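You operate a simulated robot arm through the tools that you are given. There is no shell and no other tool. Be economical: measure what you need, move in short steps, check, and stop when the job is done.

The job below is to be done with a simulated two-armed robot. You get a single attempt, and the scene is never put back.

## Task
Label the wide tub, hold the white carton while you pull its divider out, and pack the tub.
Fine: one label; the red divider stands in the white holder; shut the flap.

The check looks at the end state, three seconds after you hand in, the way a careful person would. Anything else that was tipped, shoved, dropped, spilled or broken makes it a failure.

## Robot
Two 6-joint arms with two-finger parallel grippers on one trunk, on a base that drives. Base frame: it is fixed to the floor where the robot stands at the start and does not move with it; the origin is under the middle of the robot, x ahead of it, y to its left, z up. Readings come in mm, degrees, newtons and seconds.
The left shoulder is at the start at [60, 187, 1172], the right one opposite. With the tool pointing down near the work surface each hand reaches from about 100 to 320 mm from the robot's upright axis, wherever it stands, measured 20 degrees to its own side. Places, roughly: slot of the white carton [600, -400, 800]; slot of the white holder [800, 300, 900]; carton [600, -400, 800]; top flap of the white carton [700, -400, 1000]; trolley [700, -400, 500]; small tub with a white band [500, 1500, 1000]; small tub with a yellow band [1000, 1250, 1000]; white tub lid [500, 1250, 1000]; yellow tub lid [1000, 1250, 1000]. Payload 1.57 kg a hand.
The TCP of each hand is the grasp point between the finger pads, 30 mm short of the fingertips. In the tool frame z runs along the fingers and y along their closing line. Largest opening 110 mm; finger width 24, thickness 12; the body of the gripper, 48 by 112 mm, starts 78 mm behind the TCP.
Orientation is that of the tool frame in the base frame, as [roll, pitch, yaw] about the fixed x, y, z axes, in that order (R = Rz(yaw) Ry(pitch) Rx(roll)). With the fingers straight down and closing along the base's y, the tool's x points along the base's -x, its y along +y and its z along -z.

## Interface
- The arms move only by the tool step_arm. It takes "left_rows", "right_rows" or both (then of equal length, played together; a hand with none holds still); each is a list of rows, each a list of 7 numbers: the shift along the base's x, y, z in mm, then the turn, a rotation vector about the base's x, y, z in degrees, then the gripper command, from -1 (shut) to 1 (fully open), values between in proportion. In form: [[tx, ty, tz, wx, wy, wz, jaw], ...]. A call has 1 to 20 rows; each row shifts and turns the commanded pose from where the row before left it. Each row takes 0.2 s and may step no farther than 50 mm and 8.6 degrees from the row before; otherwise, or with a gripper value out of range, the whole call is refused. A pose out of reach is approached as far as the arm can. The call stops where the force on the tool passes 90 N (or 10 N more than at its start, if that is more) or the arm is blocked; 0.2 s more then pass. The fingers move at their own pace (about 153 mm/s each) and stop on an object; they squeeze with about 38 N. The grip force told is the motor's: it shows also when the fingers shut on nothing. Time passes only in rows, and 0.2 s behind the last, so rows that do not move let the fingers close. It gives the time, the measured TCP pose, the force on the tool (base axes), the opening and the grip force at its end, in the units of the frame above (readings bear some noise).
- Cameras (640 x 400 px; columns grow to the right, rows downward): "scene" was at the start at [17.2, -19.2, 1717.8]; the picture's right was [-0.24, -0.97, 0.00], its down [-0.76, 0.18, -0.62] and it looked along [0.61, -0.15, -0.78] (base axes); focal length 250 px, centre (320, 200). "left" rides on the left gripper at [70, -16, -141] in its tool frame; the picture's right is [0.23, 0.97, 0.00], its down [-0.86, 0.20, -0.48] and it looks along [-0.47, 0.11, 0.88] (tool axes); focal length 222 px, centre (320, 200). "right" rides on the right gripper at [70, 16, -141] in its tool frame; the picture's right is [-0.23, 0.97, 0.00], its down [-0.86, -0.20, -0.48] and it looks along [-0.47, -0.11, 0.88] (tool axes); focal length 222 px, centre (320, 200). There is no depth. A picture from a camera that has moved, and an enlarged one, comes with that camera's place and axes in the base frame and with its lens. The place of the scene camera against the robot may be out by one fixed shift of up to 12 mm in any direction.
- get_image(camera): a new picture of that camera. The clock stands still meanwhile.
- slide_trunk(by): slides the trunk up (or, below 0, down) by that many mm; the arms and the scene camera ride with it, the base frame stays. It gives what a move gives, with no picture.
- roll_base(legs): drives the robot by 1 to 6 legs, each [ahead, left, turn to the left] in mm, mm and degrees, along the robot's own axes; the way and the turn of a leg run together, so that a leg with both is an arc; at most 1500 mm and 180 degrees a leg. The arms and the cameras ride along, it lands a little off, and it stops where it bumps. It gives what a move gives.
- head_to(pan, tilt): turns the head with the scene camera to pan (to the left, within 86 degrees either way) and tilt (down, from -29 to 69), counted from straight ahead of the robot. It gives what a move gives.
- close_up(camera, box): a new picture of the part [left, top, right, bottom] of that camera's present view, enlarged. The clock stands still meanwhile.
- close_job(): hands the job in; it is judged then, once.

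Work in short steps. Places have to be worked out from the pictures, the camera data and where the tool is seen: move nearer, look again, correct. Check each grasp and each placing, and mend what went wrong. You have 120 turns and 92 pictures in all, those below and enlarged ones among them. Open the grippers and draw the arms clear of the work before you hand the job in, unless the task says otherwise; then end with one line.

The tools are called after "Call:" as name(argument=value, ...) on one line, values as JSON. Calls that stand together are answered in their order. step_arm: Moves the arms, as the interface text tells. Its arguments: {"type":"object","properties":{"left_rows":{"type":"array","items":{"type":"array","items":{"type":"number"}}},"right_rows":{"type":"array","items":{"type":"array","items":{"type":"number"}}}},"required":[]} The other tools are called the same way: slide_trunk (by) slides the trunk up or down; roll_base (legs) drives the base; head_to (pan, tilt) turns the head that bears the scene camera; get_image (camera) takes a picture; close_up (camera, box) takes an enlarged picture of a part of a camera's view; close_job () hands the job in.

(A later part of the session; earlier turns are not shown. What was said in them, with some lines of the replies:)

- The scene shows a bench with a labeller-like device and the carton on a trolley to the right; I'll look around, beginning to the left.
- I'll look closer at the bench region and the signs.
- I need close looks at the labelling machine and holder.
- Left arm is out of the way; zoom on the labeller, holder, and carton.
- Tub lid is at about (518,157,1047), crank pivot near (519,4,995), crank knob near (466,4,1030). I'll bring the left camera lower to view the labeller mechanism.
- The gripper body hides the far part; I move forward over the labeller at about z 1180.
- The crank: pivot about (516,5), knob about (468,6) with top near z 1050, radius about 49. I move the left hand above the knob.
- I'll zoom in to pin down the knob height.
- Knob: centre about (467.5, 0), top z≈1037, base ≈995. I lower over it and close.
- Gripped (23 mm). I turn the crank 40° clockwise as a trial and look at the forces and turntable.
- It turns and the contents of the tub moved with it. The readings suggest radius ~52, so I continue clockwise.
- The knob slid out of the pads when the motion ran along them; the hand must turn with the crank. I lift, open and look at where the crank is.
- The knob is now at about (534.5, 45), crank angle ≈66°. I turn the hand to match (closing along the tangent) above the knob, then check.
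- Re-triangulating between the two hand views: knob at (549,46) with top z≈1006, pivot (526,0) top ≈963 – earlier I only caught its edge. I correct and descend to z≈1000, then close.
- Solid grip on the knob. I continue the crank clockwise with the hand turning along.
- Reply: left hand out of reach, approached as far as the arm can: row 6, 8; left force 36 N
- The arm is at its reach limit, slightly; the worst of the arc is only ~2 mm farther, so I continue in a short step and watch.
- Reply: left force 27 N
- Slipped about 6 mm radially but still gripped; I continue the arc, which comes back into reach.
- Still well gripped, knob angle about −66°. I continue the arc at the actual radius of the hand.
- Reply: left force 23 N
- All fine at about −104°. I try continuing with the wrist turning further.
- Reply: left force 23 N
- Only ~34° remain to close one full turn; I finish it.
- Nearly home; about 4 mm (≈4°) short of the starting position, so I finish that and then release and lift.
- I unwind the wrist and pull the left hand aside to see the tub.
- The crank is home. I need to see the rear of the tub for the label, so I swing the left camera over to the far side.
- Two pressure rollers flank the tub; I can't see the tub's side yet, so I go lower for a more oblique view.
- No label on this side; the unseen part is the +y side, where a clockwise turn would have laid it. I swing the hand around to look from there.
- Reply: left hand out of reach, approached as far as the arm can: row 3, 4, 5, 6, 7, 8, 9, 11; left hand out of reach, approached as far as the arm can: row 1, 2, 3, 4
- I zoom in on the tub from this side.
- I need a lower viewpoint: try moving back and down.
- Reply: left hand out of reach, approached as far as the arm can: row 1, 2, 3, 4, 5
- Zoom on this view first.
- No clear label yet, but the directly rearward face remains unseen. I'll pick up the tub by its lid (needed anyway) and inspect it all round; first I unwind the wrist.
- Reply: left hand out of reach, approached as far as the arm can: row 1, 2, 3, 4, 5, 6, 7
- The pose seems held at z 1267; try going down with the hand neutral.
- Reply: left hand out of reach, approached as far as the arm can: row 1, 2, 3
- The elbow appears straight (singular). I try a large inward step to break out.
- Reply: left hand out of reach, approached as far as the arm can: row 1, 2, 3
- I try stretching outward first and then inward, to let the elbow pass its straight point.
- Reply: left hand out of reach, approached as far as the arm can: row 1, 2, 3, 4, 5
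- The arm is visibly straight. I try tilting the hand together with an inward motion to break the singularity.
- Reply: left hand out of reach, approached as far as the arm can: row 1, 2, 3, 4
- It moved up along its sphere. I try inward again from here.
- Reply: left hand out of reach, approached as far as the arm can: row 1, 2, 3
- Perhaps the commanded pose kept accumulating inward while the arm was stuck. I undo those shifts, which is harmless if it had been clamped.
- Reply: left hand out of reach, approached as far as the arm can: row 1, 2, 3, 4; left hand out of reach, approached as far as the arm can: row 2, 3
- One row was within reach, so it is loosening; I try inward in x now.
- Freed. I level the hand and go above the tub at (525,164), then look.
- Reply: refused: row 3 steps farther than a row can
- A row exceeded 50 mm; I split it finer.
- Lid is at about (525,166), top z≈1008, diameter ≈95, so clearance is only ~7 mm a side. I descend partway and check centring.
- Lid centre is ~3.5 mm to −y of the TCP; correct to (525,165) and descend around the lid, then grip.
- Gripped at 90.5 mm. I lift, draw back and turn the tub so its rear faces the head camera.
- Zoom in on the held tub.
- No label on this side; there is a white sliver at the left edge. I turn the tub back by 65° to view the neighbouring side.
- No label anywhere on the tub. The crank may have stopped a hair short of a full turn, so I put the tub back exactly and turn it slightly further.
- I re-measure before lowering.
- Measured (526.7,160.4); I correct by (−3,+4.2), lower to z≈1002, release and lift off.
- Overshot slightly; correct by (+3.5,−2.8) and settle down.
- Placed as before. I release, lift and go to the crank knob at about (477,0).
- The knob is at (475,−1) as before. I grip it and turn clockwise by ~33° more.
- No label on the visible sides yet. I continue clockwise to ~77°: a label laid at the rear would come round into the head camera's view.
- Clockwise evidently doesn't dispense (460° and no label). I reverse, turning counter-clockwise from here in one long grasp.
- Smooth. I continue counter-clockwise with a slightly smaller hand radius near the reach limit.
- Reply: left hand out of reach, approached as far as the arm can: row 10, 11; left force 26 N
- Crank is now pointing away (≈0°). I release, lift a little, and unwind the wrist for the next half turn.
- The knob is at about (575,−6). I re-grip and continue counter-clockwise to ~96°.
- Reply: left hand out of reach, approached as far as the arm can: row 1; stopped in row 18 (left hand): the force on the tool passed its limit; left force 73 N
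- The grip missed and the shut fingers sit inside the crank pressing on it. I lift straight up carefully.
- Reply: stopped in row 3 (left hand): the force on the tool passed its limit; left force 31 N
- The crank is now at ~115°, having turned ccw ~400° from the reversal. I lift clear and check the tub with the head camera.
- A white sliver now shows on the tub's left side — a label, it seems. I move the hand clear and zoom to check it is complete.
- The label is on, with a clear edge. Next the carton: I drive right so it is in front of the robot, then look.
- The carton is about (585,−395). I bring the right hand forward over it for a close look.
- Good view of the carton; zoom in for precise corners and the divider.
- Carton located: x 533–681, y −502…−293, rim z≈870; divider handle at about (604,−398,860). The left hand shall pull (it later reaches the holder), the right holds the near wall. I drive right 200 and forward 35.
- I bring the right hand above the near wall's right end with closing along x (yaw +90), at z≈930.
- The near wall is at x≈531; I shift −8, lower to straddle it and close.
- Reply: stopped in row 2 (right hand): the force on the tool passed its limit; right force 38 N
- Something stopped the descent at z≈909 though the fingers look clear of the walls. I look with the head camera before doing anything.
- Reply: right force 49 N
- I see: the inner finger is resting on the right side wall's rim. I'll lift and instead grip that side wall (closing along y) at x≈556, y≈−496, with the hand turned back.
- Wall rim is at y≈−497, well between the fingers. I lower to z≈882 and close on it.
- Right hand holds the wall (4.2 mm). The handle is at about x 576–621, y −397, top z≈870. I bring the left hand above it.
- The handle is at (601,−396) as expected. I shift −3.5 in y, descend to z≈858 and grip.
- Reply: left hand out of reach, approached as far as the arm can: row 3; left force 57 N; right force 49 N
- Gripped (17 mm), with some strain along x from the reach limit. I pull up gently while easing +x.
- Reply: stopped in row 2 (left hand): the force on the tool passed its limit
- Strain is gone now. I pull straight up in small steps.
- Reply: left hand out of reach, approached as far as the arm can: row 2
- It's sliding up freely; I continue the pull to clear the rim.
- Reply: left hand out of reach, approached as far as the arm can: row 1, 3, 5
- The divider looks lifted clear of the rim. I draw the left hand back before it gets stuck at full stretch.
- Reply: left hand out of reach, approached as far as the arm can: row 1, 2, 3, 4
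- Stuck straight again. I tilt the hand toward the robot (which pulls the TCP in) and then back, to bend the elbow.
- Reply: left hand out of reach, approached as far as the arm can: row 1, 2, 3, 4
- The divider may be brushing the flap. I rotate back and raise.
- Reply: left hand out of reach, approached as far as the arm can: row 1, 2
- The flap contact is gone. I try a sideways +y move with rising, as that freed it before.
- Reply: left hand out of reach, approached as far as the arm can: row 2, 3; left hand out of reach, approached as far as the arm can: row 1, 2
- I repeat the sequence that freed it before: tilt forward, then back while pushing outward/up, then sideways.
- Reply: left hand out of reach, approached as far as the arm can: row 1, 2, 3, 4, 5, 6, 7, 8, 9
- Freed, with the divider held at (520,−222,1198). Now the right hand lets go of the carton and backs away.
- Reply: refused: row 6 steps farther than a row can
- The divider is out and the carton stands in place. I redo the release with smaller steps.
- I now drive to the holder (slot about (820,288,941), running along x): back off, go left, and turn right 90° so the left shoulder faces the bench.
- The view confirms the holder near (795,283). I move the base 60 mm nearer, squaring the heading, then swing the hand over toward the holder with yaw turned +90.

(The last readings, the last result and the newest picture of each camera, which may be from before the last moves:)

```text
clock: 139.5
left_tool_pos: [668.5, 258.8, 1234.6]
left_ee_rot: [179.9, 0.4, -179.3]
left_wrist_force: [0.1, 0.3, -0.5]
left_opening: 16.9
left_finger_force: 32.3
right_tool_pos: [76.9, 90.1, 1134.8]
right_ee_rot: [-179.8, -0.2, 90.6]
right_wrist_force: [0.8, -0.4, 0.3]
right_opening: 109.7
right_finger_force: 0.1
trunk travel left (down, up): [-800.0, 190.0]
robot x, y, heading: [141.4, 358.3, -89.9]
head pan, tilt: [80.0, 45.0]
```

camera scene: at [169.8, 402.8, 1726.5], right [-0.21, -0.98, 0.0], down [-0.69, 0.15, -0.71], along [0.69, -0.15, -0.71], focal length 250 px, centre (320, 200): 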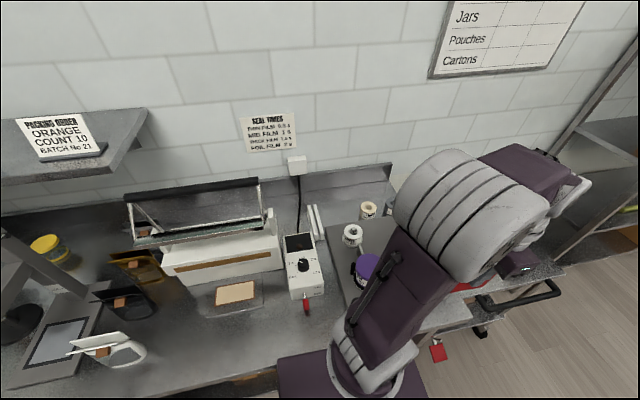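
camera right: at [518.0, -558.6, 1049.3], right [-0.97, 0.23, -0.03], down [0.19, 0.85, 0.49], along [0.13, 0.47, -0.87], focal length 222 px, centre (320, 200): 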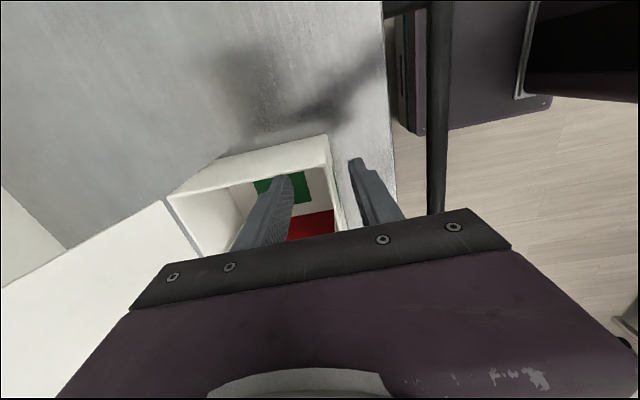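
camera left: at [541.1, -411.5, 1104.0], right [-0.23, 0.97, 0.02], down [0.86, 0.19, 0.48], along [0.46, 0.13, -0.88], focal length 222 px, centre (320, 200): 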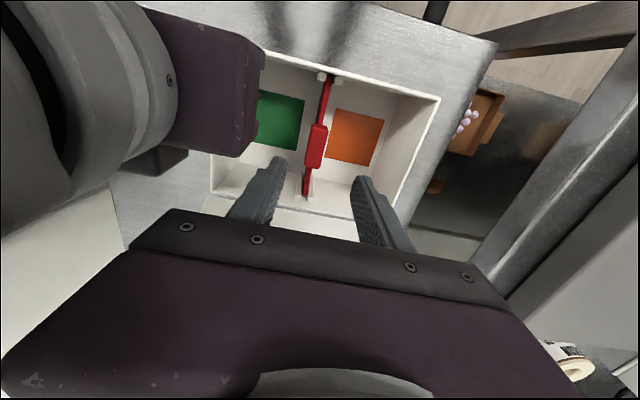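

I advance and lower toward the holder, then look with the hand camera.

Call:
step_arm(left_rows=[[15, 4, -20, 0, 0, 0, -1], [15, 4, -20, 0, 0, 0, -1], [15, 4, -20, 0, 0, 0, -1], [15, 4, -20, 0, 0, 0, -1], [15, 4, -20, 0, 0, -0.7, -1], [15, 4, -20, 0, 0, 0, -1]])

Call:
get_image(camera="left")

Call:
close_up(camera="scene", box=[270, 180, 382, 250])

```text
clock: 140.9
left_tool_pos: [761.5, 281.5, 1110.8]
left_ee_rot: [179.9, 0.5, 179.8]
left_wrist_force: [-0.4, 0.3, -1.0]
left_opening: 17.2
left_finger_force: 31.7
right_tool_pos: [77.0, 91.0, 1133.4]
right_ee_rot: [-179.8, -0.1, 90.7]
right_wrist_force: [-0.2, -0.2, 0.6]
right_opening: 109.9
right_finger_force: 0.1
trunk travel left (down, up): [-800.0, 190.0]
robot x, y, heading: [144.9, 359.8, -90.2]
head pan, tilt: [80.0, 45.0]
```

```text
11 pictures are left
camera left: at [688.2, 265.2, 1251.9], right [-0.23, 0.97, 0.0], down [0.85, 0.2, 0.49], along [0.47, 0.11, -0.87], focal length 222 px, centre (320, 200)
```

left: 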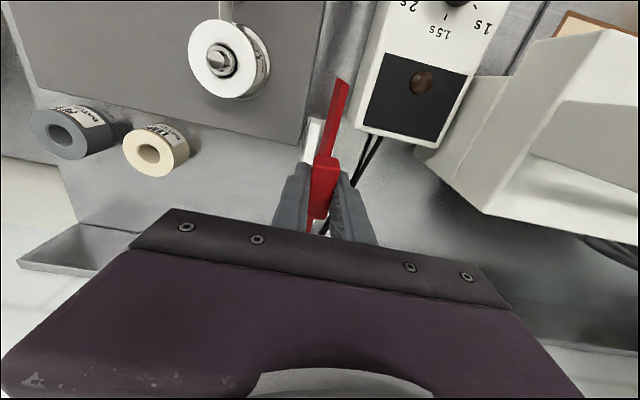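

```text
5.71 times, centred on (326, 215) of scene
camera zoom: at [226.8, 404.7, 1726.5], right [-0.18, -0.98, 0.0], down [-0.7, 0.12, -0.71], along [0.7, -0.12, -0.71], focal length 1428 px, centre (286, 114)
```

zoom: 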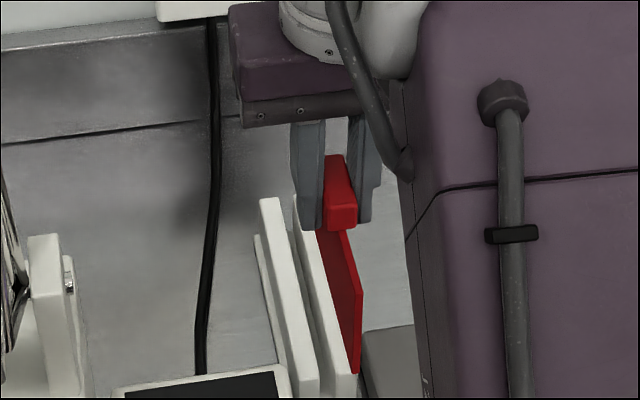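

The two views disagree by ~14 mm on the slot's y since the divider hides it. I shift the hand 60 mm to −y so the hand camera sees the holder unobstructed.

Call:
step_arm(left_rows=[[-10, -30, 0, 0, 0, 0, -1], [-10, -30, 0, 0, 0, 0, -1]])

Call:
close_up(camera="left", box=[270, 60, 430, 240])

```text
clock: 141.5
left_tool_pos: [738.3, 221.0, 1109.2]
left_ee_rot: [179.8, 0.4, 179.9]
left_wrist_force: [-0.1, 0.0, -0.5]
left_opening: 17.0
left_finger_force: 31.6
right_tool_pos: [76.2, 89.5, 1132.7]
right_ee_rot: [-179.8, -0.3, 90.6]
right_wrist_force: [1.0, 0.3, -0.7]
right_opening: 110.0
right_finger_force: 0.1
trunk travel left (down, up): [-800.0, 190.0]
robot x, y, heading: [146.8, 360.6, -90.3]
head pan, tilt: [80.0, 45.0]
```

```text
2.22 times, centred on (350, 150) of left
camera zoom: at [666.8, 204.0, 1250.5], right [-0.23, 0.97, 0.0], down [0.85, 0.2, 0.49], along [0.47, 0.11, -0.87], focal length 494 px, centre (253, 311)
```

zoom: 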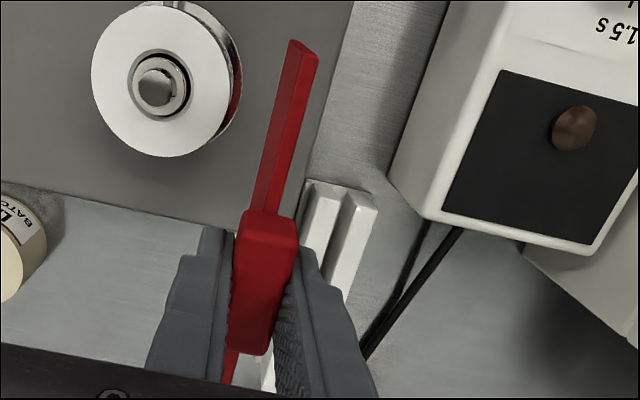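

The slot's near end is at about (745,279). I move the divider over it: TCP to (817,277), lowering to z≈1055, then check with the head camera.

Call:
step_arm(left_rows=[[20, 14, -10, 0, 0, 0, -1], [20, 14, -10, 0, 0, 0, -1], [20, 14, -10, 0, 0, 0, -1], [19, 14, -10, 0, 0, 0, -1], [0, 0, -14, 0, 0, 0, -1], [0, 0, 0, 0, 0, 0, -1]])

Call:
close_up(camera="scene", box=[280, 190, 360, 250])

```text
clock: 142.9
left_tool_pos: [817.8, 276.2, 1060.3]
left_ee_rot: [180.0, 0.5, 179.9]
left_wrist_force: [-0.3, -0.4, -0.6]
left_opening: 17.2
left_finger_force: 32.5
right_tool_pos: [76.4, 89.9, 1132.6]
right_ee_rot: [-179.8, -0.2, 90.7]
right_wrist_force: [-0.8, 0.0, 0.1]
right_opening: 110.2
right_finger_force: 0.1
trunk travel left (down, up): [-800.0, 190.0]
robot x, y, heading: [142.4, 357.4, -90.2]
head pan, tilt: [80.0, 45.0]
```

```text
6.67 times, centred on (320, 220) of scene
camera zoom: at [225.2, 404.6, 1726.6], right [-0.18, -0.98, 0.0], down [-0.7, 0.12, -0.71], along [0.7, -0.12, -0.71], focal length 1666 px, centre (320, 67)
```

zoom: 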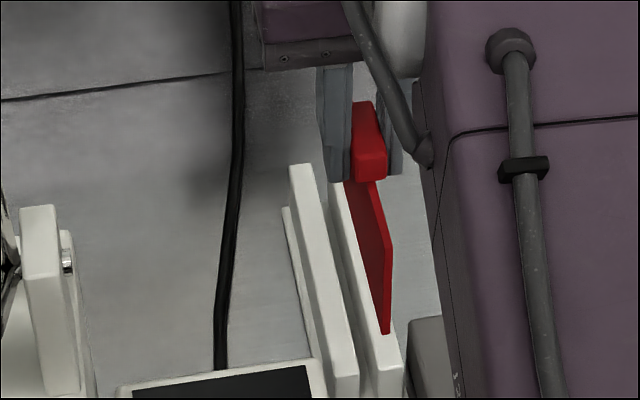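

In this view the plate appears ~9 mm to −y of the slot. I zoom in more to measure the offset exactly.

Call:
close_up(camera="scene", box=[312, 205, 344, 240])

```text
11.43 times, centred on (328, 222) of scene
camera zoom: at [225.2, 404.6, 1726.6], right [-0.18, -0.98, 0.0], down [-0.7, 0.12, -0.71], along [0.7, -0.12, -0.71], focal length 2856 px, centre (229, -57)
```

zoom: 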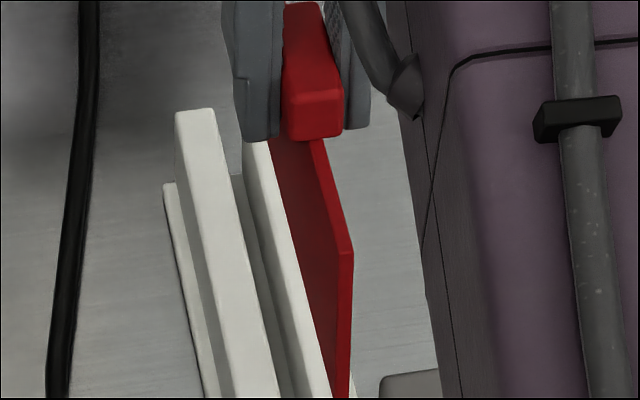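

Combining both views gives bar tops z≈930 and the slot ~3.6 mm to +y, 3 mm further x. I shift and lower until just above, then check once.

Call:
step_arm(left_rows=[[3, 3.6, -15, 0, 0, 0, -1], [0, 0, -20, 0, 0, 0, -1], [0, 0, -17, 0, 0, 0, -1], [0, 0, 0, 0, 0, 0, -1]])

Call:
close_up(camera="scene", box=[308, 212, 348, 252])

```text
clock: 143.9
left_tool_pos: [815.8, 281.2, 1009.0]
left_ee_rot: [179.9, 0.8, -180.0]
left_wrist_force: [2.0, -2.0, 32.5]
left_opening: 16.7
left_finger_force: 31.4
right_tool_pos: [72.6, 89.7, 1133.1]
right_ee_rot: [180.0, -0.2, 90.7]
right_wrist_force: [-0.6, -0.5, -1.1]
right_opening: 110.1
right_finger_force: 0.1
trunk travel left (down, up): [-800.0, 190.0]
robot x, y, heading: [141.8, 360.7, -90.0]
head pan, tilt: [80.0, 45.0]
```

```text
10.00 times, centred on (328, 232) of scene
camera zoom: at [218.0, 405.1, 1727.0], right [-0.18, -0.98, 0.0], down [-0.69, 0.12, -0.71], along [0.7, -0.12, -0.7], focal length 2499 px, centre (240, -120)
```

zoom: 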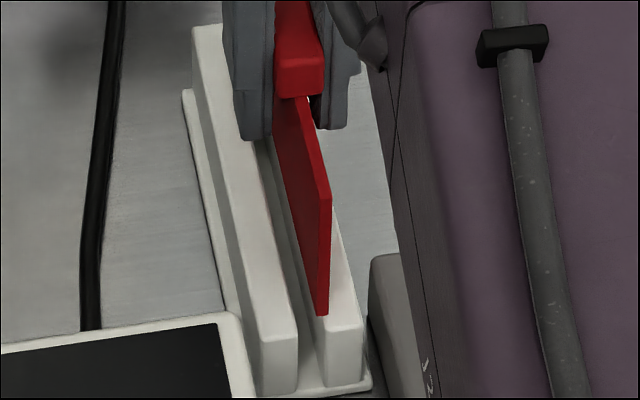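

The plate rests on the −y bar's edge; the slot is ~8 mm further to +y. I lift 8 mm, shift +8 and lower gently.

Call:
step_arm(left_rows=[[0, 0, 10, 0, 0, 0, -1], [1, 8, 0, 0, 0, 0, -1], [0, 0, 0, 0, 0, 0, -1], [0, 0, -8, 0, 0, 0, -1], [0, 0, -6, 0, 0, 0, -1], [0, 0, -6, 0, 0, 0, -1]])

```text
clock: 145.3
left_tool_pos: [819.2, 287.0, 1001.9]
left_ee_rot: [180.0, 1.0, 179.9]
left_wrist_force: [2.6, -0.5, 37.2]
left_opening: 17.4
left_finger_force: 32.1
right_tool_pos: [72.5, 89.9, 1132.7]
right_ee_rot: [-180.0, -0.3, 90.5]
right_wrist_force: [0.0, -0.2, 0.2]
right_opening: 109.8
right_finger_force: 0.1
trunk travel left (down, up): [-800.0, 190.0]
robot x, y, heading: [144.8, 359.9, -90.3]
head pan, tilt: [80.0, 45.0]
```

Call:
close_up(camera="scene", box=[308, 212, 348, 252])

```text
10.00 times, centred on (328, 232) of scene
camera zoom: at [218.7, 405.0, 1727.3], right [-0.18, -0.98, 0.0], down [-0.69, 0.12, -0.71], along [0.7, -0.12, -0.7], focal length 2499 px, centre (240, -120)
```

zoom: 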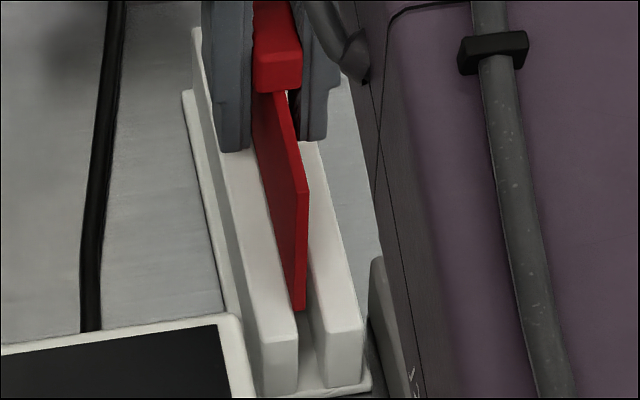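

The plate is almost in the slot, catching the +y bar's edge or tight. I ease up, nudge −1 mm, and press again.

Call:
step_arm(left_rows=[[0, 0, 5, 0, -1, 0, -1], [0, -1.2, 0, 0, 0, 0, -1], [0, 0, -6, 0, 0, 0, -1], [0, 0, -6, 0, 0, 0, -1]])

```text
clock: 146.3
left_tool_pos: [823.0, 286.5, 987.1]
left_ee_rot: [179.8, 1.3, 179.9]
left_wrist_force: [-0.8, 0.4, 0.2]
left_opening: 16.6
left_finger_force: 32.1
right_tool_pos: [77.7, 89.6, 1133.2]
right_ee_rot: [-179.6, -0.2, 90.6]
right_wrist_force: [-0.2, 0.4, 0.2]
right_opening: 109.9
right_finger_force: 0.0
trunk travel left (down, up): [-800.0, 190.0]
robot x, y, heading: [138.5, 360.6, -90.1]
head pan, tilt: [80.0, 45.0]
```

It dropped into the slot (z 987, no force). I lower on until it seats.

Call:
step_arm(left_rows=[[0, 0, -5, 0, 1.3, 0, -1], [0, 0, -5, 0, 0, 0, -1], [0, 0, -5, 0, 0, 0, -1], [0, 0, -5, 0, 0, 0, -1]])

```text
clock: 147.3
left_tool_pos: [819.8, 286.1, 974.0]
left_ee_rot: [179.9, 0.8, 179.8]
left_wrist_force: [1.8, -1.8, 29.8]
left_opening: 16.9
left_finger_force: 32.0
right_tool_pos: [72.3, 90.3, 1134.3]
right_ee_rot: [180.0, -0.1, 90.6]
right_wrist_force: [-0.3, 0.0, -0.5]
right_opening: 110.1
right_finger_force: 0.0
trunk travel left (down, up): [-800.0, 190.0]
robot x, y, heading: [139.5, 357.6, -90.2]
head pan, tilt: [80.0, 45.0]
```

Seated (30 N at z 974). I release, lift straight up, and travel above the tub at (522,165).

Call:
step_arm(left_rows=[[0, 0, 2, 0, 0, 0, -0.3], [0, 0, 0, 0, 0, 0, -0.3], [0, 0, 30, 0, 0, 0, -0.3], [0, 0, 45, 0, 0, 0, -0.3], [0, 0, 45, 0, 0, 0, -0.3], [-40, -15, 8, 0, 0, 0, 1], [-43, -18, 0, 0, 0, 0, 1], [-43, -18, 0, 0, 0, 0, 1], [-43, -18, 0, 0, 0, 0, 1], [-43, -18, 0, 0, 0, 0, 1], [-43, -18, 0, 0, 0, 0, 1], [-43, -16, 0, 0, 0, 0, 1], [0, 0, 0, 0, 0, 0, 1]])

Call:
get_image(camera="left")

```text
clock: 150.1
left_tool_pos: [525.3, 168.0, 1098.9]
left_ee_rot: [179.8, 0.2, 179.9]
left_wrist_force: [-0.3, -0.6, -0.5]
left_opening: 110.2
left_finger_force: 0.1
right_tool_pos: [78.3, 90.4, 1133.1]
right_ee_rot: [-179.7, -0.2, 90.6]
right_wrist_force: [-0.1, 0.8, 1.2]
right_opening: 110.0
right_finger_force: 0.1
trunk travel left (down, up): [-800.0, 190.0]
robot x, y, heading: [143.5, 363.0, -90.0]
head pan, tilt: [80.0, 45.0]
```

```text
4 pictures are left
camera left: at [453.7, 151.6, 1239.3], right [-0.23, 0.97, 0.0], down [0.85, 0.2, 0.48], along [0.47, 0.11, -0.88], focal length 222 px, centre (320, 200)
```

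left: 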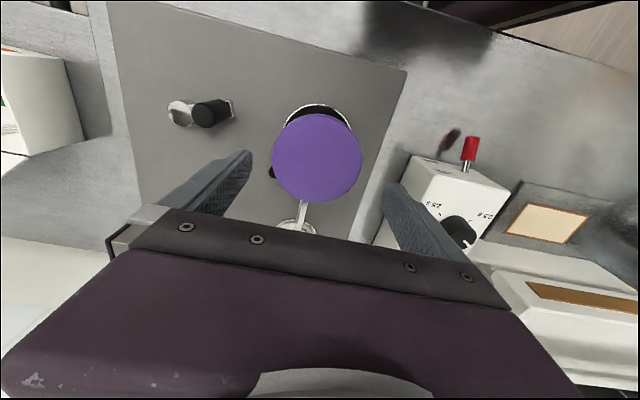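

Lid centre is (526,165). I shift −2.7 in y, descend, grip the tub and lift it.

Call:
step_arm(left_rows=[[0.5, -2.7, -30, 0, 0, 0, 1], [0, 0, -33, 0, 0, 0, 1], [0, 0, -34, 0, 0, 0, 1], [0, 0, 0, 0, 0, 0, -1], [0, 0, 0, 0, 0, 0, -1], [0, 0, 25, 0, 0, 0, -1], [0, 0, 40, 0, 0, 0, -1], [0, 0, 40, 0, 0, 0, -1], [0, 0, 40, 0, 0, 0, -1], [-30, 0, 20, 0, 0, 0, -1]])

```text
clock: 152.3
left_tool_pos: [491.2, 161.9, 1169.0]
left_ee_rot: [179.9, 0.3, 179.9]
left_wrist_force: [-0.6, 0.1, -0.5]
left_opening: 90.2
left_finger_force: 38.1
right_tool_pos: [74.0, 90.7, 1132.9]
right_ee_rot: [-179.9, -0.1, 90.5]
right_wrist_force: [1.5, 0.1, -0.8]
right_opening: 110.1
right_finger_force: 0.1
trunk travel left (down, up): [-800.0, 190.0]
robot x, y, heading: [137.8, 358.0, -90.2]
head pan, tilt: [80.0, 45.0]
```

Tub held. I drive back, turn to face the bench line, and go to the carton.

Call:
roll_base(legs=[[0, -230, 0], [0, 0, 90.2], [0, -860, 0], [165, 0, 0]])

Call:
head_to(pan=10, tilt=48)

```text
clock: 163.1
left_tool_pos: [267.1, -148.8, 1167.7]
left_ee_rot: [180.0, 0.2, -89.2]
left_wrist_force: [0.1, 0.1, -0.6]
left_opening: 90.0
left_finger_force: 37.9
right_tool_pos: [346.0, -562.4, 1134.5]
right_ee_rot: [-179.8, -0.2, -178.4]
right_wrist_force: [-0.3, 1.0, 0.6]
right_opening: 110.0
right_finger_force: 0.1
trunk travel left (down, up): [-800.0, 190.0]
robot x, y, heading: [75.7, -500.5, 0.9]
head pan, tilt: [80.0, 45.0]
```

```text
clock: 164.5
left_tool_pos: [270.8, -147.6, 1168.4]
left_ee_rot: [179.8, 0.2, -89.1]
left_wrist_force: [-0.1, 0.9, -0.5]
left_opening: 90.5
left_finger_force: 37.3
right_tool_pos: [348.9, -562.8, 1133.4]
right_ee_rot: [-179.7, -0.2, -178.5]
right_wrist_force: [0.6, 0.5, 0.8]
right_opening: 110.0
right_finger_force: 0.0
trunk travel left (down, up): [-800.0, 190.0]
robot x, y, heading: [75.8, -502.3, 1.0]
head pan, tilt: [10.0, 48.0]
```

I bring the tub over the carton with the hand turned back to closing along y.

Call:
step_arm(left_rows=[[25, -19, -8, 0, 0, -8.2, -1], [25, -19, -8, 0, 0, -8.2, -1], [25, -19, -8, 0, 0, -8.2, -1], [25, -19, -8, 0, 0, -8.2, -1], [25, -19, -8, 0, 0, -8.2, -1], [25, -19, -8, 0, 0, -8.2, -1], [25, -19, -8, 0, 0, -8.2, -1], [25, -19, -8, 0, 0, -8.2, -1], [25, -19, -8, 0, 0, -8.2, -1], [25, -19, -8, 0, 0, -8.2, -1], [25, -19, -10, 0, 0, -8.2, -1], [25, -19, -10, 0, 0, -0.7, -1], [25, -19, -10, 0, 0, 0, -1]])

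Call:
close_up(camera="left", box=[180, 40, 500, 240])

```text
clock: 167.3
left_tool_pos: [594.1, -396.0, 1056.7]
left_ee_rot: [179.8, 0.2, -179.9]
left_wrist_force: [-0.6, -0.6, -0.4]
left_opening: 90.5
left_finger_force: 38.3
right_tool_pos: [350.1, -564.3, 1133.2]
right_ee_rot: [-179.9, -0.3, -178.4]
right_wrist_force: [-0.5, 0.3, 0.0]
right_opening: 110.3
right_finger_force: 0.0
trunk travel left (down, up): [-800.0, 190.0]
robot x, y, heading: [77.7, -501.1, 1.2]
head pan, tilt: [10.0, 48.0]
```

```text
2.00 times, centred on (340, 140) of left
camera zoom: at [523.4, -412.9, 1197.9], right [-0.23, 0.97, 0.0], down [0.85, 0.2, 0.48], along [0.47, 0.11, -0.88], focal length 444 px, centre (280, 320)
```

zoom: 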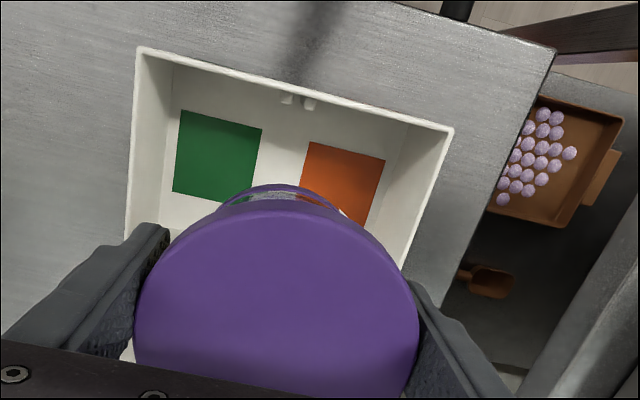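

Carton centre is (603,−397). I shift +9 in x and lower the tub inside.

Call:
step_arm(left_rows=[[9, -1, 0, 0, 0, 0, -1], [0, 0, -30, 0, 0, 0, -1], [0, 0, -30, 0, 0, 0, -1], [0, 0, -30, 0, 0, 0, -1], [0, 0, -30, 0, 0, 0, -1], [0, 0, -30, 0, 0, 0, -1], [0, 0, -25, 0, 0, 0, -1], [0, 0, -15, 0, 0, 0, -1], [0, 0, -10, 0, 0, 0, -1]])

```text
clock: 169.3
left_tool_pos: [604.0, -395.7, 857.5]
left_ee_rot: [179.9, 0.2, -180.0]
left_wrist_force: [-0.8, -0.2, -0.7]
left_opening: 90.4
left_finger_force: 37.9
right_tool_pos: [348.8, -562.3, 1132.7]
right_ee_rot: [-179.8, -0.3, -178.5]
right_wrist_force: [0.1, 0.0, 0.1]
right_opening: 110.2
right_finger_force: 0.1
trunk travel left (down, up): [-800.0, 190.0]
robot x, y, heading: [75.1, -500.3, 0.8]
head pan, tilt: [10.0, 48.0]
```

No contact yet at z 857; I lower in 5 mm steps until it touches.

Call:
step_arm(left_rows=[[0, 0, -5, 0, 0, 0, -1], [0, 0, -5, 0, 0, 0, -1], [0, 0, -4, 0, 0, 0, -1]])

```text
clock: 170.1
left_tool_pos: [604.5, -393.6, 843.3]
left_ee_rot: [179.9, 0.2, -180.0]
left_wrist_force: [-0.5, 0.3, -1.2]
left_opening: 90.3
left_finger_force: 37.8
right_tool_pos: [348.3, -563.7, 1133.4]
right_ee_rot: [-179.7, -0.2, -178.4]
right_wrist_force: [-0.4, -0.5, 0.6]
right_opening: 109.9
right_finger_force: 0.0
trunk travel left (down, up): [-800.0, 190.0]
robot x, y, heading: [77.0, -502.3, 1.1]
head pan, tilt: [10.0, 48.0]
```

Call:
step_arm(left_rows=[[0, -2, -4, 0, 0, 0, -1], [0, 0, -4, 0, 0, 0, -1], [0, 0, -4, 0, 0, 0, -1]])

```text
clock: 170.9
left_tool_pos: [603.4, -397.5, 835.9]
left_ee_rot: [179.9, 0.7, -179.9]
left_wrist_force: [0.3, 5.2, 38.4]
left_opening: 90.7
left_finger_force: 37.8
right_tool_pos: [344.1, -562.4, 1135.1]
right_ee_rot: [-179.8, 0.0, -178.4]
right_wrist_force: [0.4, -0.1, 0.6]
right_opening: 110.3
right_finger_force: 0.0
trunk travel left (down, up): [-800.0, 190.0]
robot x, y, heading: [77.6, -502.5, 0.8]
head pan, tilt: [10.0, 48.0]
```

Tub is down (contact at z 836). I release, lift out and draw back; then move the base 35 mm closer for the flap.

Call:
step_arm(left_rows=[[0, 0, 2, 0, 0, 0, 1], [0, 0, 0, 0, 0, 0, 1], [0, 0, 0, 0, 0, 0, 1], [0, 0, 30, 0, 0, 0, 1], [0, 0, 40, 0, 0, 0, 1], [0, 0, 45, 0, 0, 0, 1], [0, 0, 45, 0, 0, 0, 1], [-20, 0, 40, 0, 0, -8.2, 1], [-20, 0, 30, 0, 0, -8.2, 1], [-20, 0, 20, 0, 0, -8.2, 1], [-20, 0, 20, 0, 0, -8.2, 1], [0, 0, 0, 0, 0, -8.2, 1], [0, 0, 0, 0, 0, -8.2, 1], [0, 0, 0, 0, 0, -8.2, 1], [0, 0, 0, 0, 0, -8.2, 1], [0, 0, 0, 0, 0, -8.2, 1], [0, 0, 0, 0, 0, -8.2, 1], [0, 0, 0, 0, 0, -8, 1]])

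Call:
roll_base(legs=[[35, 0, -0.8]])

Call:
close_up(camera="scene", box=[230, 120, 390, 240])

```text
clock: 174.7
left_tool_pos: [524.2, -398.8, 1104.3]
left_ee_rot: [179.8, 0.2, 89.9]
left_wrist_force: [-0.1, 0.2, -0.6]
left_opening: 109.6
left_finger_force: 0.0
right_tool_pos: [349.1, -562.6, 1133.8]
right_ee_rot: [-179.8, -0.2, -178.3]
right_wrist_force: [-0.5, 0.3, 0.8]
right_opening: 110.1
right_finger_force: 0.0
trunk travel left (down, up): [-800.0, 190.0]
robot x, y, heading: [75.7, -501.7, 1.0]
head pan, tilt: [10.0, 48.0]
```

```text
clock: 175.5
left_tool_pos: [552.9, -404.7, 1105.9]
left_ee_rot: [179.4, 0.2, 89.2]
left_wrist_force: [-1.0, -0.3, 0.2]
left_opening: 110.1
left_finger_force: 0.0
right_tool_pos: [375.4, -566.1, 1135.1]
right_ee_rot: [-179.8, 0.1, -179.1]
right_wrist_force: [-0.6, 0.2, -0.4]
right_opening: 109.6
right_finger_force: 0.2
trunk travel left (down, up): [-800.0, 190.0]
robot x, y, heading: [110.5, -503.9, 0.1]
head pan, tilt: [10.0, 48.0]
```

```text
3.33 times, centred on (310, 180) of scene
camera zoom: at [121.0, -489.5, 1722.5], right [0.18, -0.98, 0.0], down [-0.73, -0.13, -0.67], along [0.66, 0.12, -0.74], focal length 833 px, centre (353, 267)
```

zoom: 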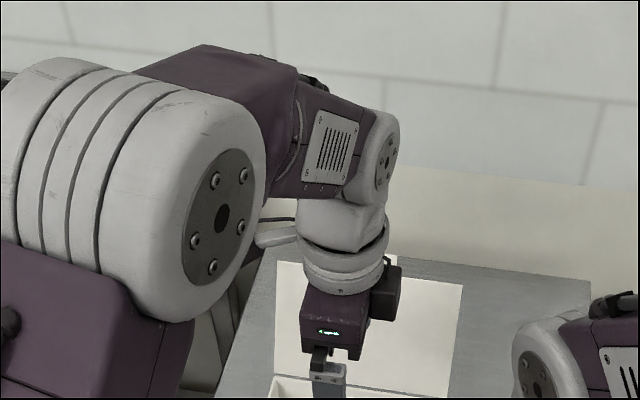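

Flap top is at about (740,−398,1010). I tilt the hand forward 22° and bring it above the flap's top edge with open fingers straddling it.

Call:
step_arm(left_rows=[[38, 1, 0, 0, -7.3, 0, 1], [38, 1, 0, 0, -7.3, 0, 1], [38, 1, 0, 0, -7.3, 0, 1], [38, 1, 0, 0, 0, 0, 1], [38, 1, 0, 0, 0, 0, 1], [4, 1, 0, 0, 0, 0, 1]])

```text
clock: 176.9
left_tool_pos: [751.7, -397.6, 1105.6]
left_ee_rot: [157.9, 0.0, 89.2]
left_wrist_force: [0.9, -0.1, 0.1]
left_opening: 110.2
left_finger_force: 0.1
right_tool_pos: [381.3, -566.8, 1133.3]
right_ee_rot: [-179.8, -0.1, -179.0]
right_wrist_force: [-1.0, -0.6, 0.3]
right_opening: 110.4
right_finger_force: 0.0
trunk travel left (down, up): [-800.0, 190.0]
robot x, y, heading: [112.2, -502.5, 0.1]
head pan, tilt: [10.0, 48.0]
```

Reachable. I descend around the flap's top and close partway to cage it.

Call:
step_arm(left_rows=[[0, 0, -25, 0, 0, 0, 1], [0, 0, -25, 0, 0, 0, 1], [0, 0, -20, 0, 0, 0, 1], [0, 0, 0, 0, 0, 0, 0], [0, 0, 0, 0, 0, 0, -0.4], [0, 0, 0, 0, 0, 0, -0.4]])

Call:
close_up(camera="left", box=[200, 80, 440, 230])

```text
clock: 178.3
left_tool_pos: [752.7, -399.2, 1030.5]
left_ee_rot: [158.1, -0.2, 89.1]
left_wrist_force: [-0.2, -1.1, 0.5]
left_opening: 32.8
left_finger_force: 0.0
right_tool_pos: [380.8, -566.3, 1133.8]
right_ee_rot: [-179.7, -0.3, -179.2]
right_wrist_force: [-0.1, -0.3, 0.7]
right_opening: 110.1
right_finger_force: 0.1
trunk travel left (down, up): [-800.0, 190.0]
robot x, y, heading: [109.1, -501.7, -0.0]
head pan, tilt: [10.0, 48.0]
```

```text
2.67 times, centred on (320, 155) of left
camera zoom: at [684.9, -328.8, 1155.9], right [0.91, 0.21, 0.36], down [0.0, -0.86, 0.52], along [0.42, -0.47, -0.78], focal length 592 px, centre (320, 320)
```

zoom: 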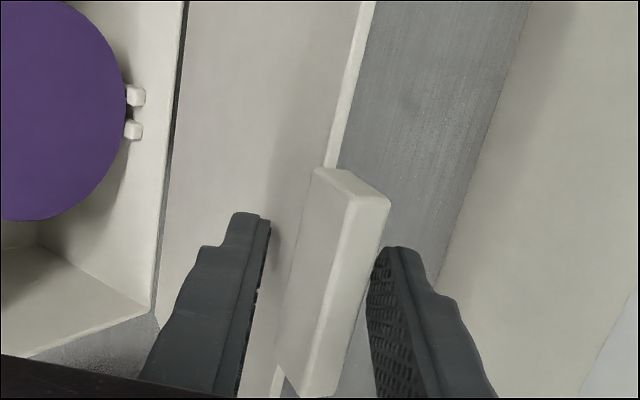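

The tab sits between the fingers and the tub is in the carton. I swing the flap forward along its arc around the hinge.

Call:
step_arm(left_rows=[[-22.5, 0, 8.6, 0, 0, 0, -0.4], [-23.5, 0, 5.5, 0, 0, 0, -0.4], [-24.1, 0, 2.1, 0, 0, 0, -0.4], [-24.1, 0, -1.3, 0, 0, 0, -0.4], [-23.7, 0, -4.6, 0, 0, 0, -0.4], [-22.8, 0, -7.9, 0, 0, 0, -0.4]])

```text
clock: 179.7
left_tool_pos: [611.8, -397.9, 1034.9]
left_ee_rot: [158.1, -0.1, 89.2]
left_wrist_force: [-1.0, -0.2, 0.3]
left_opening: 33.3
left_finger_force: 0.1
right_tool_pos: [381.0, -566.2, 1133.7]
right_ee_rot: [-179.9, -0.1, -179.0]
right_wrist_force: [-0.9, -0.5, 1.0]
right_opening: 110.0
right_finger_force: 0.1
trunk travel left (down, up): [-800.0, 190.0]
robot x, y, heading: [109.7, -501.9, 0.3]
head pan, tilt: [10.0, 48.0]
```

No resistance; I continue the arc downward with the hand tilting along.

Call:
step_arm(left_rows=[[-21.5, 0, -10.9, 0, -8, 0, -0.4], [-19.8, 0, -13.9, 0, -8, 0, -0.4], [-17.6, 0, -16.4, 0, -8, 0, -0.4], [-15.2, 0, -18.8, 0, -8, 0, -0.4], [-11.1, 0, -18, 0, -7, 0, -0.4]])

```text
clock: 180.9
left_tool_pos: [554.6, -433.8, 996.8]
left_ee_rot: [156.0, 7.1, 86.0]
left_wrist_force: [0.7, 0.0, -0.7]
left_opening: 33.3
left_finger_force: 0.1
left hand out of reach, approached as far as the arm can: row 1, 2, 3, 4, 5
right_tool_pos: [381.2, -566.9, 1133.3]
right_ee_rot: [-179.9, -0.2, -179.1]
right_wrist_force: [-0.6, -0.9, 0.7]
right_opening: 110.0
right_finger_force: 0.0
trunk travel left (down, up): [-800.0, 190.0]
robot x, y, heading: [110.8, -502.6, 0.1]
head pan, tilt: [10.0, 48.0]
```

The wrist won't tilt further; the flap is now leaning well past vertical toward closed. I slide the fingers out along the flap, toward the robot and up, so it drops shut.

Call:
step_arm(left_rows=[[-10, 0, -14, 0, 0, 0, -0.4], [-25, 0, 15, 0, 0, 0, -0.4], [-30, 0, 25, 0, 0, 0, -0.4], [-30, 0, 30, 0, 0, 0, -0.4], [-20, 0, 30, 0, 0, 0, -0.4], [0, 0, 30, 0, 0, 0, -0.4], [0, 0, 0, 0, 0, 0, -1]])

Call:
get_image(camera="scene")

```text
clock: 182.5
left_tool_pos: [462.6, -440.7, 1107.7]
left_ee_rot: [156.0, 7.0, 86.2]
left_wrist_force: [-0.9, 0.0, -0.5]
left_opening: 0.0
left_finger_force: 21.2
left hand out of reach, approached as far as the arm can: row 4, 5, 6
right_tool_pos: [381.2, -567.1, 1132.3]
right_ee_rot: [-179.9, -0.3, -179.1]
right_wrist_force: [-0.3, -0.2, 0.3]
right_opening: 110.1
right_finger_force: 0.0
trunk travel left (down, up): [-800.0, 190.0]
robot x, y, heading: [107.9, -505.1, 0.4]
head pan, tilt: [10.0, 48.0]
```

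```text
0 pictures are left
camera scene: at [132.5, -489.8, 1722.4], right [0.18, -0.98, 0.0], down [-0.73, -0.13, -0.67], along [0.66, 0.12, -0.74], focal length 250 px, centre (320, 200)
```

scene: 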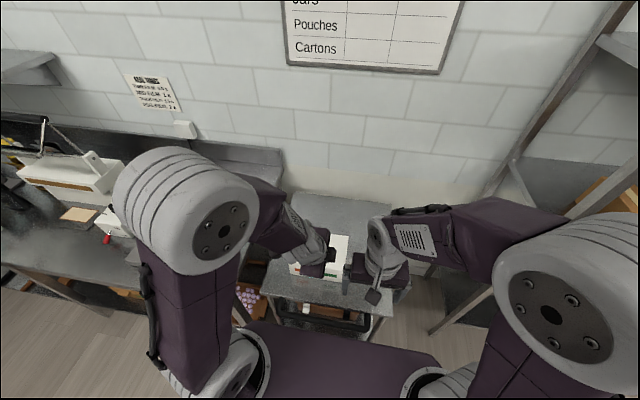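

Last picture: the flap no longer stands upright and lies over the carton. With no pictures left, I'll make sure by pressing it gently with the right hand's shut fingers; first the left hand moves away.

Call:
step_arm(left_rows=[[0, 35, 10, 0, 0, 0, -1], [0, 35, 10, 0, 0, 0, -1], [0, 35, 10, 0, 0, 0, -1], [-20, 35, 5, 0, 0, 0, -1], [-20, 35, 0, 0, 0, 0, -1], [-20, 35, 0, 0, 0, 0, -1]], right_rows=[[0, 0, 0, 0, 0, 0, -1], [0, 0, 0, 0, 0, 0, -1], [0, 0, 0, 0, 0, 0, -1], [0, 0, 0, 0, 0, 0, -1], [0, 0, 0, 0, 0, 0, -1], [0, 0, 0, 0, 0, 0, -1]])

Call:
step_arm(right_rows=[[31, 22, -13, 0, 0, 0, -1], [31, 22, -13, 0, 0, 0, -1], [31, 22, -13, 0, 0, 0, -1], [31, 22, -13, 0, 0, 0, -1], [31, 22, -13, 0, 0, 0, -1], [31, 22, -13, 0, 0, 0, -1], [31, 22, -13, 0, 0, 0, -1]])

```text
clock: 183.9
left_tool_pos: [422.3, -228.5, 1150.7]
left_ee_rot: [156.0, 7.1, 85.9]
left_wrist_force: [-0.6, 0.2, 0.5]
left_opening: 0.0
left_finger_force: 21.6
left hand out of reach, approached as far as the arm can: row 1, 4, 5
right_tool_pos: [381.3, -565.2, 1133.0]
right_ee_rot: [-179.7, -0.2, -179.1]
right_wrist_force: [-0.5, 0.3, 0.1]
right_opening: 0.0
right_finger_force: 21.8
trunk travel left (down, up): [-800.0, 190.0]
robot x, y, heading: [110.9, -505.3, 0.4]
head pan, tilt: [10.0, 48.0]
```

```text
clock: 185.5
left_tool_pos: [425.4, -226.9, 1150.2]
left_ee_rot: [156.0, 7.1, 86.0]
left_wrist_force: [-0.5, -0.5, 0.7]
left_opening: 0.1
left_finger_force: 21.6
right_tool_pos: [597.2, -411.5, 1039.3]
right_ee_rot: [-179.7, -0.4, -179.1]
right_wrist_force: [0.9, 0.7, 0.6]
right_opening: 0.0
right_finger_force: 21.1
trunk travel left (down, up): [-800.0, 190.0]
robot x, y, heading: [111.7, -500.3, -0.0]
head pan, tilt: [10.0, 48.0]
```

I lower the shut fingers over the flap in small steps and watch for contact.

Call:
step_arm(right_rows=[[0, 0, -20, 0, 0, 0, -1], [0, 0, -20, 0, 0, 0, -1], [0, 0, -20, 0, 0, 0, -1], [0, 0, -20, 0, 0, 0, -1], [0, 0, -20, 0, 0, 0, -1], [0, 0, -18, 0, 0, 0, -1]])

```text
clock: 186.9
left_tool_pos: [423.6, -228.5, 1149.5]
left_ee_rot: [155.9, 7.1, 85.9]
left_wrist_force: [-1.0, 0.4, 0.0]
left_opening: 0.0
left_finger_force: 21.1
right_tool_pos: [598.5, -413.0, 921.8]
right_ee_rot: [-179.8, -0.3, -179.2]
right_wrist_force: [0.7, 0.2, 0.5]
right_opening: 0.1
right_finger_force: 21.3
trunk travel left (down, up): [-800.0, 190.0]
robot x, y, heading: [110.1, -502.9, 0.2]
head pan, tilt: [10.0, 48.0]
```

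No contact yet with tips at z 892, so the flap is essentially down. I check again near the front edge over the wall.

Call:
step_arm(right_rows=[[0, 0, 20, 0, 0, 0, -1], [-45, 0, 0, 0, 0, 0, -1], [0, 0, -12, 0, 0, 0, -1], [0, 0, -10, 0, 0, 0, -1], [0, 0, -5, 0, 0, 0, -1], [0, 0, -4, 0, 0, 0, -1], [0, 0, -3, 0, 0, 0, -1]])

```text
clock: 188.5
left_tool_pos: [419.6, -229.5, 1152.7]
left_ee_rot: [155.9, 7.0, 85.9]
left_wrist_force: [-0.6, -0.5, 0.5]
left_opening: 0.0
left_finger_force: 21.0
right_tool_pos: [551.7, -412.1, 915.0]
right_ee_rot: [-179.9, 0.2, -179.1]
right_wrist_force: [0.4, -5.0, 38.3]
right_opening: 0.0
right_finger_force: 21.7
trunk travel left (down, up): [-800.0, 190.0]
robot x, y, heading: [108.5, -504.1, 0.6]
head pan, tilt: [10.0, 48.0]
```

Firm contact with tips at z 885, matching rim (≈879) plus flap thickness: the flap is shut. I lift off, open both grippers and withdraw.

Call:
step_arm(right_rows=[[0, 0, 10, 0, 0, 0, -1], [0, 0, 40, 0, 0, 0, -1], [0, 0, 45, 0, 0, 0, -1], [0, 0, 45, 0, 0, 0, 0], [-40, -15, 20, 0, 0, 0, 1], [-45, -15, 0, 0, 0, 0, 1], [-45, -15, 0, 0, 0, 0, 1], [-45, -15, 0, 0, 0, 0, 1], [0, 0, 0, 0, 0, 0, 1]], left_rows=[[0, 0, 10, 0, 0, 0, -1], [0, 0, 0, 0, 0, 0, 0], [-20, 20, 0, 0, 0, 0, 1], [-20, 20, 0, 0, 0, 0, 1], [-20, 0, 0, 0, 0, 0, 1], [-20, 0, 0, 0, 0, 0, 1], [0, 0, 0, 0, 0, 0, 1], [0, 0, 0, 0, 0, 0, 1], [0, 0, 0, 0, 0, 0, 1]])

Call:
roll_base(legs=[[-150, 0, 0]])

```text
clock: 190.5
left_tool_pos: [364.4, -205.9, 1187.5]
left_ee_rot: [156.2, 7.0, 86.3]
left_wrist_force: [0.2, -0.3, 0.5]
left_opening: 109.9
left_finger_force: 0.1
left hand out of reach, approached as far as the arm can: row 4, 5, 6
right_tool_pos: [378.3, -471.6, 1070.8]
right_ee_rot: [-179.8, -0.2, -179.1]
right_wrist_force: [-0.4, 0.2, -0.3]
right_opening: 109.9
right_finger_force: 0.2
trunk travel left (down, up): [-800.0, 190.0]
robot x, y, heading: [110.5, -499.4, 0.4]
head pan, tilt: [10.0, 48.0]
```

```text
clock: 191.9
left_tool_pos: [214.5, -205.6, 1187.2]
left_ee_rot: [156.5, 7.0, 86.2]
left_wrist_force: [-0.8, 0.3, -0.2]
left_opening: 110.1
left_finger_force: 0.1
right_tool_pos: [227.1, -472.0, 1069.0]
right_ee_rot: [-179.8, -0.4, -179.1]
right_wrist_force: [0.4, 0.4, 0.1]
right_opening: 110.1
right_finger_force: 0.0
trunk travel left (down, up): [-800.0, 190.0]
robot x, y, heading: [-43.0, -501.5, 0.0]
head pan, tilt: [10.0, 48.0]
```

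Both hands are open and clear, the base has backed off, and every part of the task has been done, so I hand in.

Call:
close_job()

```text
The job is handed in.
```

I've handed the job in: the tub has its label and is packed in the carton, the red divider is in the white holder, and the flap is down. I had no pictures left at the end, so I confirmed the shut flap only by pressing it: firm contact just above the rim. I didn't photograph the divider again after letting go; its last check was solid contact as it reached the bottom of the slot. I saw a label on the tub, but I only looked at part of it after the final turn of the crank.
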